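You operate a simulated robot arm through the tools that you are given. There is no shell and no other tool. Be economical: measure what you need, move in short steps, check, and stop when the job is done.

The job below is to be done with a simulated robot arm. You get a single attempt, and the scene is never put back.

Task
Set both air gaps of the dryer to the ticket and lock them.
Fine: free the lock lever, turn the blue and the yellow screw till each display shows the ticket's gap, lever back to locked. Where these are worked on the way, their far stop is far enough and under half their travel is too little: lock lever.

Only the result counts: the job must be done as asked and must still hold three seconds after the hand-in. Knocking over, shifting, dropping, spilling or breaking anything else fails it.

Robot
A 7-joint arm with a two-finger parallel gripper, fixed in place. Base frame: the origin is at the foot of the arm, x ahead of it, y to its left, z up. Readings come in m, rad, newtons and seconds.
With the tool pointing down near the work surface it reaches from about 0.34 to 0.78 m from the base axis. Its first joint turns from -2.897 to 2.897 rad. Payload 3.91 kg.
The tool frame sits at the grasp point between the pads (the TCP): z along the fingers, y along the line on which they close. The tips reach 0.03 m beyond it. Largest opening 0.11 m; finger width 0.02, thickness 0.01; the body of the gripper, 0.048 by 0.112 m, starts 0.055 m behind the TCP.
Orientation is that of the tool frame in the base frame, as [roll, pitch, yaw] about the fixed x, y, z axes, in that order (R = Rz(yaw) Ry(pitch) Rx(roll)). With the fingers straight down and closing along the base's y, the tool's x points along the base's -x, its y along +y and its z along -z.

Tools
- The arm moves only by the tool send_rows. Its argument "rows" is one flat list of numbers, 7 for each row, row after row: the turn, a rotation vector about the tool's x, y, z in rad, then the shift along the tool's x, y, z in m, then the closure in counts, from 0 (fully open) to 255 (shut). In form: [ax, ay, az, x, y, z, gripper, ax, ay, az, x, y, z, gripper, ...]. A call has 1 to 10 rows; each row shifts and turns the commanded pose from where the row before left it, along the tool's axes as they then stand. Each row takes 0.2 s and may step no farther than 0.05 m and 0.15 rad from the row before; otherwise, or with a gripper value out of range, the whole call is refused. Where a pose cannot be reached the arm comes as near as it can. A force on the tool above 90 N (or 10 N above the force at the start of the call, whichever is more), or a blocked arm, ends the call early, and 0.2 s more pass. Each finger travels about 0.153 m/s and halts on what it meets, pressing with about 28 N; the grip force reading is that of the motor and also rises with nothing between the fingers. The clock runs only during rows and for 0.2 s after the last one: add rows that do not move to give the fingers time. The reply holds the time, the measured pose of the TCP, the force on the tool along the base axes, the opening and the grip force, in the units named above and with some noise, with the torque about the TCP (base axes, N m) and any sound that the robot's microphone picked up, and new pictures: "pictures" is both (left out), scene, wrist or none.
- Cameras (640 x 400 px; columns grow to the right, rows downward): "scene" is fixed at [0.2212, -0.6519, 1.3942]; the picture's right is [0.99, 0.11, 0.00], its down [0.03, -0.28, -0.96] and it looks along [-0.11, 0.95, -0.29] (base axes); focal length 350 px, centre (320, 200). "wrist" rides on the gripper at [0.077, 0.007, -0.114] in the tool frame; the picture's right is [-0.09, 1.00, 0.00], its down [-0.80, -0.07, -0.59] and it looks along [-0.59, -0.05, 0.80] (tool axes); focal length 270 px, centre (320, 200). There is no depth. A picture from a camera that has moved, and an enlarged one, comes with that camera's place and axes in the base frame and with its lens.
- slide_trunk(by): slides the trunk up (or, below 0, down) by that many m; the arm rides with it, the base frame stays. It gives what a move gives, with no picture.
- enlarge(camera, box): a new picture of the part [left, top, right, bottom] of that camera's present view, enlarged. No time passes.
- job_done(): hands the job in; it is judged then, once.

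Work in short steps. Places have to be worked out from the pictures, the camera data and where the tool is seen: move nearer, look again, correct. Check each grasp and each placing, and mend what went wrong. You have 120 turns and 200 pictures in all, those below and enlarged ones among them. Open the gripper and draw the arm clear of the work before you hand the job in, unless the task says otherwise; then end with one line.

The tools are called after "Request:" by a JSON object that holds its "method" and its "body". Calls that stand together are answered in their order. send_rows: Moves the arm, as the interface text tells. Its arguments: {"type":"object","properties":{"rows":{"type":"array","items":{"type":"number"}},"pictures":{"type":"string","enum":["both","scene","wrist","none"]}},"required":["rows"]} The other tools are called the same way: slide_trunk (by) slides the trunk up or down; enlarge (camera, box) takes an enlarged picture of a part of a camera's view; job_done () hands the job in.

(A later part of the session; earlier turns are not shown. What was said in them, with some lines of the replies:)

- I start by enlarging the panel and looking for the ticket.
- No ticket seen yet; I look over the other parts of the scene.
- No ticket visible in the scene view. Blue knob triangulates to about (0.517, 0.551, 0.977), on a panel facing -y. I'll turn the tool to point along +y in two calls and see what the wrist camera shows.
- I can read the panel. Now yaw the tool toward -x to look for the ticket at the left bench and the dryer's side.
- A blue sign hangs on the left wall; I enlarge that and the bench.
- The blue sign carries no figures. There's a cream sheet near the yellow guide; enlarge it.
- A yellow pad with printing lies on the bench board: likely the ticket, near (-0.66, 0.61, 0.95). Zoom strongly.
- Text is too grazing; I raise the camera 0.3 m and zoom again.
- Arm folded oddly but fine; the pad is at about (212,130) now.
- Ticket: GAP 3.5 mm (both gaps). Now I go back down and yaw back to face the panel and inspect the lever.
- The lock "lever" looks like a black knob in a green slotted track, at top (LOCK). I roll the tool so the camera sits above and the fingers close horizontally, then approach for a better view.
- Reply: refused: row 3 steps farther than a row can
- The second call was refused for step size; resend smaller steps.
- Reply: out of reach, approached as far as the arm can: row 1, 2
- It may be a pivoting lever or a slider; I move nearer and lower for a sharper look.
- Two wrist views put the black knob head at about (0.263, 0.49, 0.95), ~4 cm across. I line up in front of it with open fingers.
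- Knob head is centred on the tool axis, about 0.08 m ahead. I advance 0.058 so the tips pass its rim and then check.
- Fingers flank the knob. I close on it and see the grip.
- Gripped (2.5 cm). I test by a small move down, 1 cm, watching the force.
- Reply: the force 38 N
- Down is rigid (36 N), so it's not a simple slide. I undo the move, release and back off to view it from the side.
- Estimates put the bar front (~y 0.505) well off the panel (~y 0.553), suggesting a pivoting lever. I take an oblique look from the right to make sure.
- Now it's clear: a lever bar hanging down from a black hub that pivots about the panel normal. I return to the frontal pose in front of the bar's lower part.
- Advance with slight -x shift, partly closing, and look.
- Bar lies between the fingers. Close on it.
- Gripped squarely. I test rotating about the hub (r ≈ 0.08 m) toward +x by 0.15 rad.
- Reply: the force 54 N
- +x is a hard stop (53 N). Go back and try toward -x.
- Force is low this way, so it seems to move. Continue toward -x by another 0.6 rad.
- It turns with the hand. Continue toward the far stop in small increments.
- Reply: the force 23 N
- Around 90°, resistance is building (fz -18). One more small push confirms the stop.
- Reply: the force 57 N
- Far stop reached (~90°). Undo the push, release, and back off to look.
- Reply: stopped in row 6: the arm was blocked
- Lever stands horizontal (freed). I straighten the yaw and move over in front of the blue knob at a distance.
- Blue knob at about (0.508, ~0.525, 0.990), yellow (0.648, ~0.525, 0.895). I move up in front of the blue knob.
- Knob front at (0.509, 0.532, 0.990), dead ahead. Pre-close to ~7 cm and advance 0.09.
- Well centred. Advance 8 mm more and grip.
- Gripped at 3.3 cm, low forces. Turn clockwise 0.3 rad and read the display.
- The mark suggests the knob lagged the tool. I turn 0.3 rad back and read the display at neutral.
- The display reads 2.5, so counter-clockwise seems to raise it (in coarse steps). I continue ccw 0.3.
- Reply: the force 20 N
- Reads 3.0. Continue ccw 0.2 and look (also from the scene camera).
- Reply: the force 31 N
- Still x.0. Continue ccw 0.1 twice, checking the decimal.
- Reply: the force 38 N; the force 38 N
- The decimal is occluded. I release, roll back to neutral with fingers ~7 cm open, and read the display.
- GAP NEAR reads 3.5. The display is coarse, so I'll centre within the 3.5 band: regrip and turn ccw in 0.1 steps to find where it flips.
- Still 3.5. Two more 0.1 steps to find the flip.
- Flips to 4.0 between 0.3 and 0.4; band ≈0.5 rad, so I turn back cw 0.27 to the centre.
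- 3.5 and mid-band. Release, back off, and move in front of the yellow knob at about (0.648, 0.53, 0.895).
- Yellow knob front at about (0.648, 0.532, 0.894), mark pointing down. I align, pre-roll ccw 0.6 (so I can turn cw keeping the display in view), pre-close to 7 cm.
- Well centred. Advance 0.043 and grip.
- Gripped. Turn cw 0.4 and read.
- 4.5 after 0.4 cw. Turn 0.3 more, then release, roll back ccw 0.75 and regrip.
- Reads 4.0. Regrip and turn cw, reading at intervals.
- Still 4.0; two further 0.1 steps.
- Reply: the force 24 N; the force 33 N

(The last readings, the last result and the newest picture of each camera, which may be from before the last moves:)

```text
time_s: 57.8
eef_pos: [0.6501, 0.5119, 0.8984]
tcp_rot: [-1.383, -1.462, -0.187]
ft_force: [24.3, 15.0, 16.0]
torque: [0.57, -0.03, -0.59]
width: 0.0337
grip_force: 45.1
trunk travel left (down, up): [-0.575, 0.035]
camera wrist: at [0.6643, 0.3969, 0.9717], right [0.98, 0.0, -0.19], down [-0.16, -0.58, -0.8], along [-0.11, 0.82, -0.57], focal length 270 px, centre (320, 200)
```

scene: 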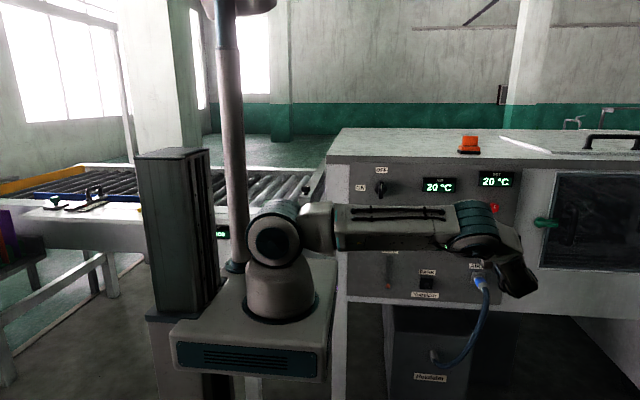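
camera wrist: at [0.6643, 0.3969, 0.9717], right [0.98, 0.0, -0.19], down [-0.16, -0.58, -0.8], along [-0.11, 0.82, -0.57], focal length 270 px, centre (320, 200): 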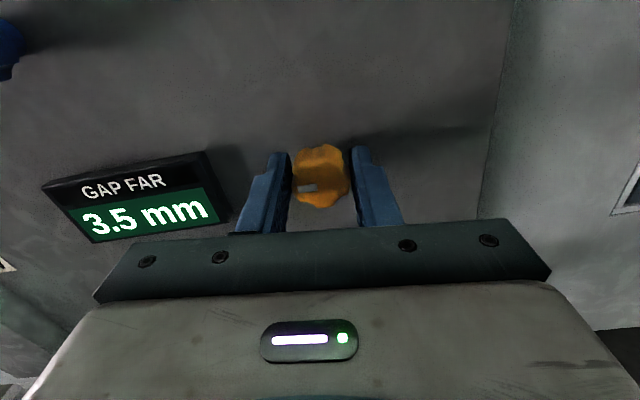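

3.5 since about 0.15 rad ago; 0.1 more puts it mid-band. Then release, back off and look.

Request:
{"method": "send_rows", "body": {"rows": [0, 0, 0.1, 0, 0, 0, 255, 0, 0, 0, 0, 0, 0, 255, 0, 0, 0, 0, 0, 0, 160, 0, 0, 0, 0, 0, 0, 90, 0, 0, 0, 0, 0, -0.045, 90, 0, 0, 0, 0, 0, -0.045, 90, 0, 0, -0.15, 0, 0, 0, 60, 0, 0, -0.05, 0, 0, 0, 0], "pictures": "wrist"}}

```text
time_s: 59.6
eef_pos: [0.6491, 0.4217, 0.8964]
tcp_rot: [-0.214, -1.552, -1.356]
ft_force: [0.5, 0.4, 0.9]
torque: [-0.01, 0.0, 0.04]
width: 0.1101
grip_force: 0.1
trunk travel left (down, up): [-0.575, 0.035]
camera wrist: at [0.6554, 0.3067, 0.9705], right [1.0, 0.0, -0.09], down [-0.07, -0.58, -0.81], along [-0.06, 0.81, -0.58], focal length 270 px, centre (320, 200)
```

wrist: 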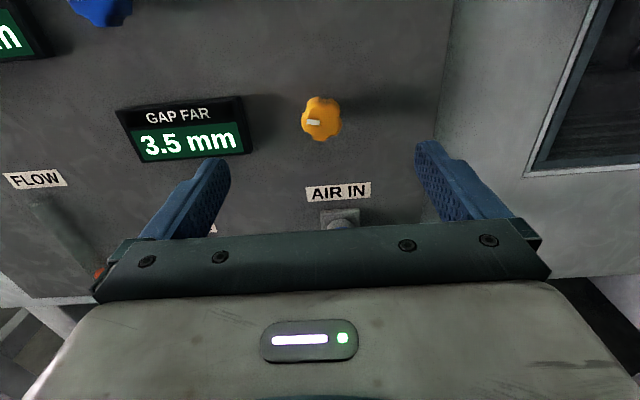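

GAP FAR 3.5. Now back to the lever: travel left at y≈0.42 to about (0.232, 0.43, 0.943).

Request:
{"method": "send_rows", "body": {"rows": [0, 0, 0, 0.006, -0.0465, 0, 0, 0, 0, 0, 0.006, -0.0465, 0, 0, 0, 0, 0, 0.006, -0.0465, 0, 0, 0, 0, 0, 0.006, -0.0465, 0, 0, 0, 0, 0, 0.006, -0.0465, 0, 0, 0, 0, 0, 0.006, -0.0465, 0, 0, 0, 0, 0, 0.006, -0.0465, 0, 0, 0, 0, 0, 0.003, -0.0465, 0, 0, 0, 0, 0, 0.002, -0.0465, 0.006, 0], "pictures": "both"}}

```text
time_s: 61.6
eef_pos: [0.2284, 0.4274, 0.9431]
tcp_rot: [-0.231, -1.552, -1.339]
ft_force: [-0.4, -0.3, -1.0]
torque: [0.04, 0.0, 0.0]
width: 0.1102
grip_force: 0.1
trunk travel left (down, up): [-0.575, 0.035]
camera wrist: at [0.2367, 0.3138, 1.0174], right [1.0, 0.0, -0.09], down [-0.07, -0.58, -0.81], along [-0.06, 0.81, -0.58], focal length 270 px, centre (320, 200)
```

scene: 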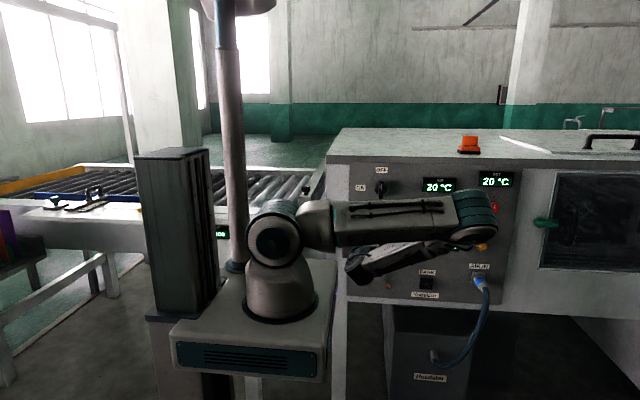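
wrist: 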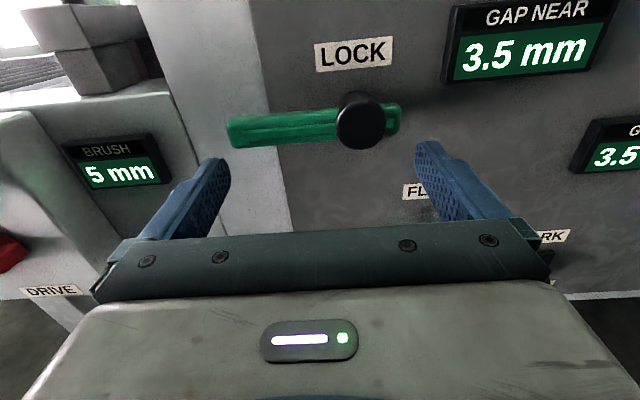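

Both displays read 3.5. Now roll +1.54 so the tool's x points to +x (fingers close vertically on the bar).

Request:
{"method": "send_rows", "body": {"rows": [0, 0, 0.15, 0, 0, 0, 0, 0, 0, 0.15, 0, 0, 0, 0, 0, 0, 0.15, 0, 0, 0, 0, 0, 0, 0.15, 0, 0, 0, 0, 0, 0, 0.15, 0, 0, 0, 0, 0, 0, 0.15, 0, 0, 0, 0, 0, 0, 0.15, 0, 0, 0, 0, 0, 0, 0.15, 0, 0, 0, 0, 0, 0, 0.15, 0, 0, 0, 0, 0, 0, 0.15, 0, 0, 0, 0], "pictures": "wrist"}}

```text
time_s: 63.8
eef_pos: [0.2296, 0.4249, 0.9451]
tcp_rot: [-1.552, -0.062, 0.002]
ft_force: [0.4, 0.0, -0.1]
torque: [0.01, -0.02, 0.0]
width: 0.1101
grip_force: 0.0
trunk travel left (down, up): [-0.575, 0.035]
camera wrist: at [0.3067, 0.3128, 0.9408], right [-0.02, 0.02, -1.0], down [-0.8, -0.6, 0.01], along [-0.6, 0.8, 0.03], focal length 270 px, centre (320, 200)
```

wrist: 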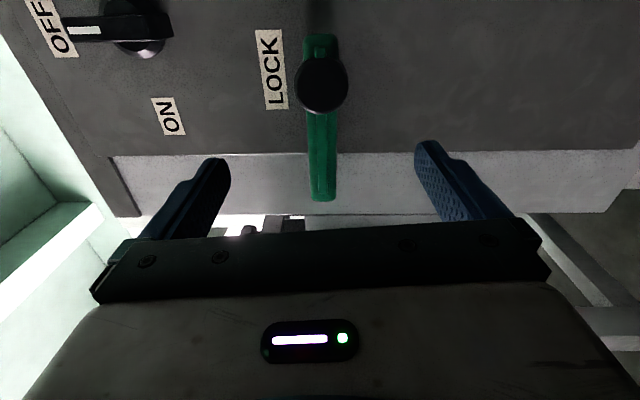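

Bar is centred between the fingers. Advance to y≈0.485 while sliding to the bar's outer end, then grip.

Request:
{"method": "send_rows", "body": {"rows": [0, 0, 0, -0.013, 0, 0.025, 0, 0, 0, 0, -0.015, 0, 0.02, 0, 0, 0, 0, -0.015, 0, 0.015, 0, 0, 0, 0, 0, 0, 0, 130, 0, 0, 0, 0, 0, 0, 190, 0, 0, 0, 0, 0, 0, 255, 0, 0, 0, 0, 0, 0, 255], "pictures": "wrist"}}

```text
time_s: 65.4
eef_pos: [0.1875, 0.4839, 0.9404]
tcp_rot: [-1.555, -0.064, 0.001]
ft_force: [-2.0, -0.9, -10.1]
torque: [-0.62, 0.7, -0.25]
width: 0.0226
grip_force: 44.8
trunk travel left (down, up): [-0.575, 0.035]
camera wrist: at [0.2642, 0.3717, 0.9371], right [-0.02, 0.02, -1.0], down [-0.8, -0.6, 0.01], along [-0.6, 0.8, 0.03], focal length 270 px, centre (320, 200)
```

wrist: 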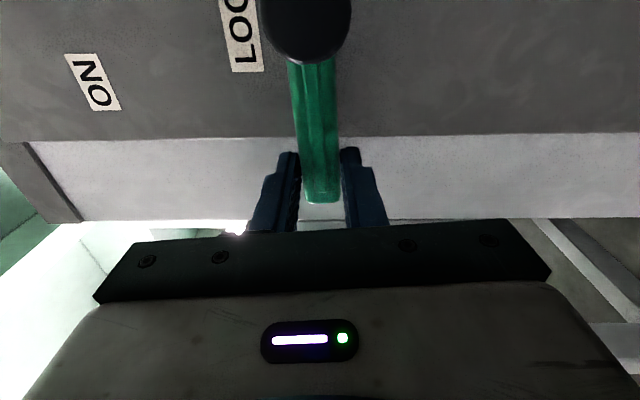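

Gripped near the end. Swing the lever back down (ccw seen from the front) about the hub, r≈0.074.

Request:
{"method": "send_rows", "body": {"rows": [0, 0, -0.12, 0.0005, 0.0089, 0, 255, 0, 0, -0.12, 0.0005, 0.0089, 0, 255, 0, 0, -0.12, 0.0005, 0.0089, 0, 255, 0, 0, -0.12, 0.0005, 0.0089, 0, 255, 0, 0, -0.12, 0.0005, 0.0089, 0, 255, 0, 0, -0.12, 0.0005, 0.0089, 0, 255], "pictures": "wrist"}}

```text
time_s: 66.8
eef_pos: [0.2087, 0.4863, 0.895]
tcp_rot: [-1.549, -0.788, -0.013]
ft_force: [-9.0, -25.9, -23.9]
torque: [-0.97, 0.88, 0.04]
width: 0.0232
grip_force: 45.0
trunk travel left (down, up): [-0.575, 0.035]
camera wrist: at [0.2666, 0.3713, 0.9424], right [0.64, 0.01, -0.76], down [-0.61, -0.59, -0.53], along [-0.46, 0.81, -0.37], focal length 270 px, centre (320, 200)
```

wrist: 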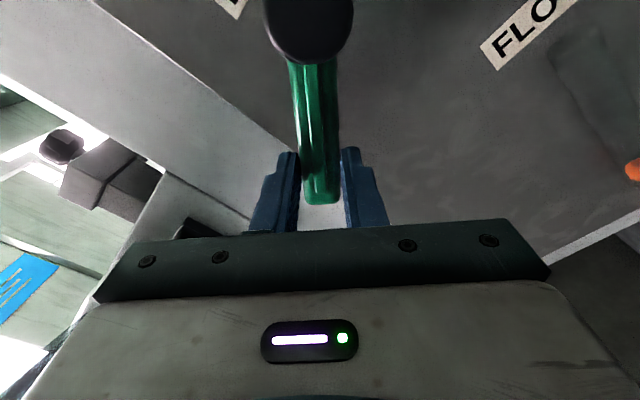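

Moving; some side force has built, so I relax outward 4 mm and back 3 mm while continuing.

Request:
{"method": "send_rows", "body": {"rows": [0, 0, -0.12, -0.004, 0.0089, -0.003, 255, 0, 0, -0.12, 0.0005, 0.0092, 0, 255, 0, 0, -0.12, 0.0005, 0.0092, 0, 255, 0, 0, -0.12, 0.0005, 0.0092, 0, 255, 0, 0, -0.12, 0.0005, 0.0092, 0, 255], "pictures": "wrist"}}

```text
time_s: 68.0
eef_pos: [0.2457, 0.4851, 0.8729]
tcp_rot: [-1.433, -1.39, -0.133]
ft_force: [6.5, 7.9, 14.7]
torque: [-0.49, 0.45, -0.39]
width: 0.0228
grip_force: 45.3
trunk travel left (down, up): [-0.575, 0.035]
camera wrist: at [0.2667, 0.3702, 0.945], right [0.96, 0.01, -0.27], down [-0.21, -0.58, -0.79], along [-0.16, 0.82, -0.55], focal length 270 px, centre (320, 200)
```

wrist: 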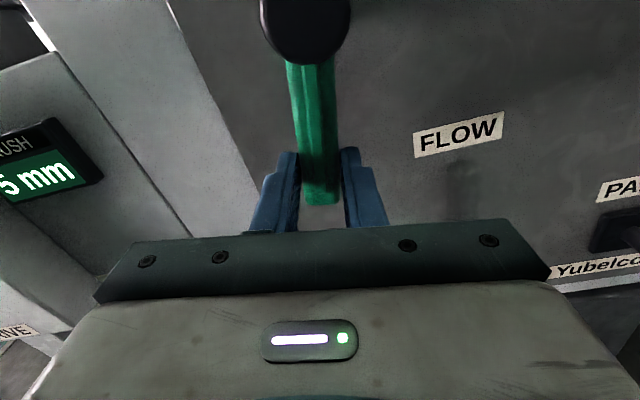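

About 0.18 rad remains. Continue to the stop with small steps.

Request:
{"method": "send_rows", "body": {"rows": [0, 0, -0.09, 0, 0.007, 0, 255, 0, 0, -0.09, 0, 0.007, 0, 255, 0, 0, -0.04, 0, 0.004, 0, 255, 0, 0, 0, 0, 0, 0, 255], "pictures": "wrist"}}

```text
time_s: 69.0
eef_pos: [0.2601, 0.4855, 0.8714]
tcp_rot: [0.973, -1.525, -2.536]
ft_force: [-7.5, 13.9, 27.4]
torque: [1.3, 0.93, -0.18]
width: 0.0235
grip_force: 44.9
trunk travel left (down, up): [-0.575, 0.035]
camera wrist: at [0.2641, 0.3699, 0.9458], right [1.0, 0.01, -0.05], down [-0.04, -0.57, -0.82], along [-0.04, 0.82, -0.57], focal length 270 px, centre (320, 200)
```

wrist: 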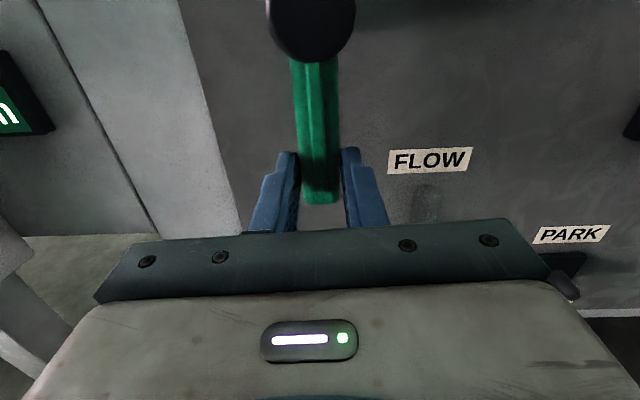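

Back at x≈0.260 as originally. A final 6 mm push against the stop confirms, then relax, release and back off.

Request:
{"method": "send_rows", "body": {"rows": [0, 0, 0, 0, 0.006, 0, 255, 0, 0, 0, 0, 0, 0, 255], "pictures": "none"}}

Request:
{"method": "send_rows", "body": {"rows": [0, 0, 0, 0, -0.006, 0, 255, 0, 0, 0, 0, 0, 0, 180, 0, 0, 0, 0, 0, 0, 60, 0, 0, 0, 0, 0, -0.03, 0, 0, 0, 0, 0, 0, -0.03, 0, 0, 0, 0, 0.03, 0.03, 0, 0, 0, 0, 0, 0.04, 0.02, 0, 0, 0, 0, 0, 0.03, 0.0, -0.03, 0], "pictures": "both"}}

```text
time_s: 69.6
eef_pos: [0.2604, 0.4853, 0.8718]
tcp_rot: [1.047, -1.53, -2.601]
ft_force: [-38.8, 6.3, 16.1]
torque: [0.84, 1.2, 0.28]
width: 0.0236
grip_force: 44.6
trunk travel left (down, up): [-0.575, 0.035]
```

```text
time_s: 71.4
eef_pos: [0.3087, 0.391, 0.9703]
tcp_rot: [1.099, -1.53, -2.668]
ft_force: [1.3, 0.4, -0.2]
torque: [-0.01, -0.04, 0.02]
width: 0.11
grip_force: 0.0
trunk travel left (down, up): [-0.575, 0.035]
camera wrist: at [0.3116, 0.2765, 1.0456], right [1.0, 0.0, -0.05], down [-0.04, -0.58, -0.81], along [-0.03, 0.81, -0.58], focal length 270 px, centre (320, 200)
```

scene: 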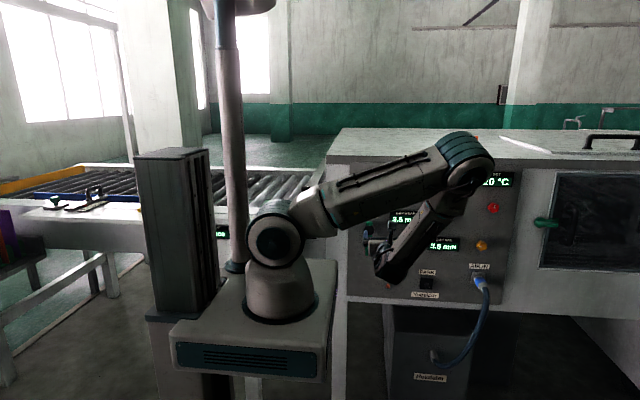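
wrist: 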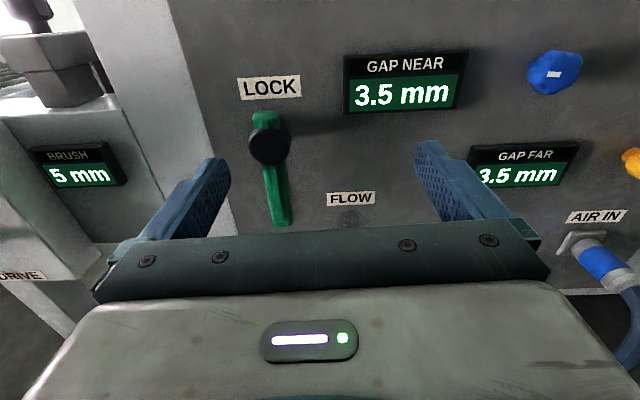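

The stop is reached, the lever is vertical and both displays show 3.5. I draw the arm farther back before handing in.

Request:
{"method": "send_rows", "body": {"rows": [0, 0, 0, 0.02, 0.02, -0.04, 0, 0, 0, 0, 0.02, 0.01, -0.04, 0, 0, 0, 0, 0.02, 0, -0.04, 0, 0, 0, 0, 0, 0, 0, 0], "pictures": "wrist"}}

```text
time_s: 72.4
eef_pos: [0.3365, 0.2703, 1.0264]
tcp_rot: [1.087, -1.529, -2.658]
ft_force: [0.7, -0.1, 0.6]
torque: [-0.01, 0.0, 0.03]
width: 0.1099
grip_force: 0.0
trunk travel left (down, up): [-0.575, 0.035]
camera wrist: at [0.3406, 0.1568, 1.1014], right [1.0, 0.0, -0.05], down [-0.04, -0.58, -0.81], along [-0.03, 0.82, -0.58], focal length 270 px, centre (320, 200)
```

wrist: 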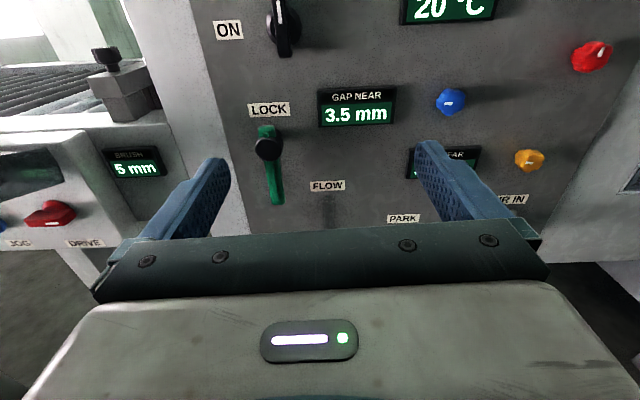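

Everything is in place and the arm is clear; handing in.

Request:
{"method": "job_done", "body": {}}

```text
The job is handed in.
```

Both air gaps are set to the ticket's 3.5 mm (both displays read 3.5 mm), the lock lever is back against its locked stop, and the arm is drawn clear with the gripper open.
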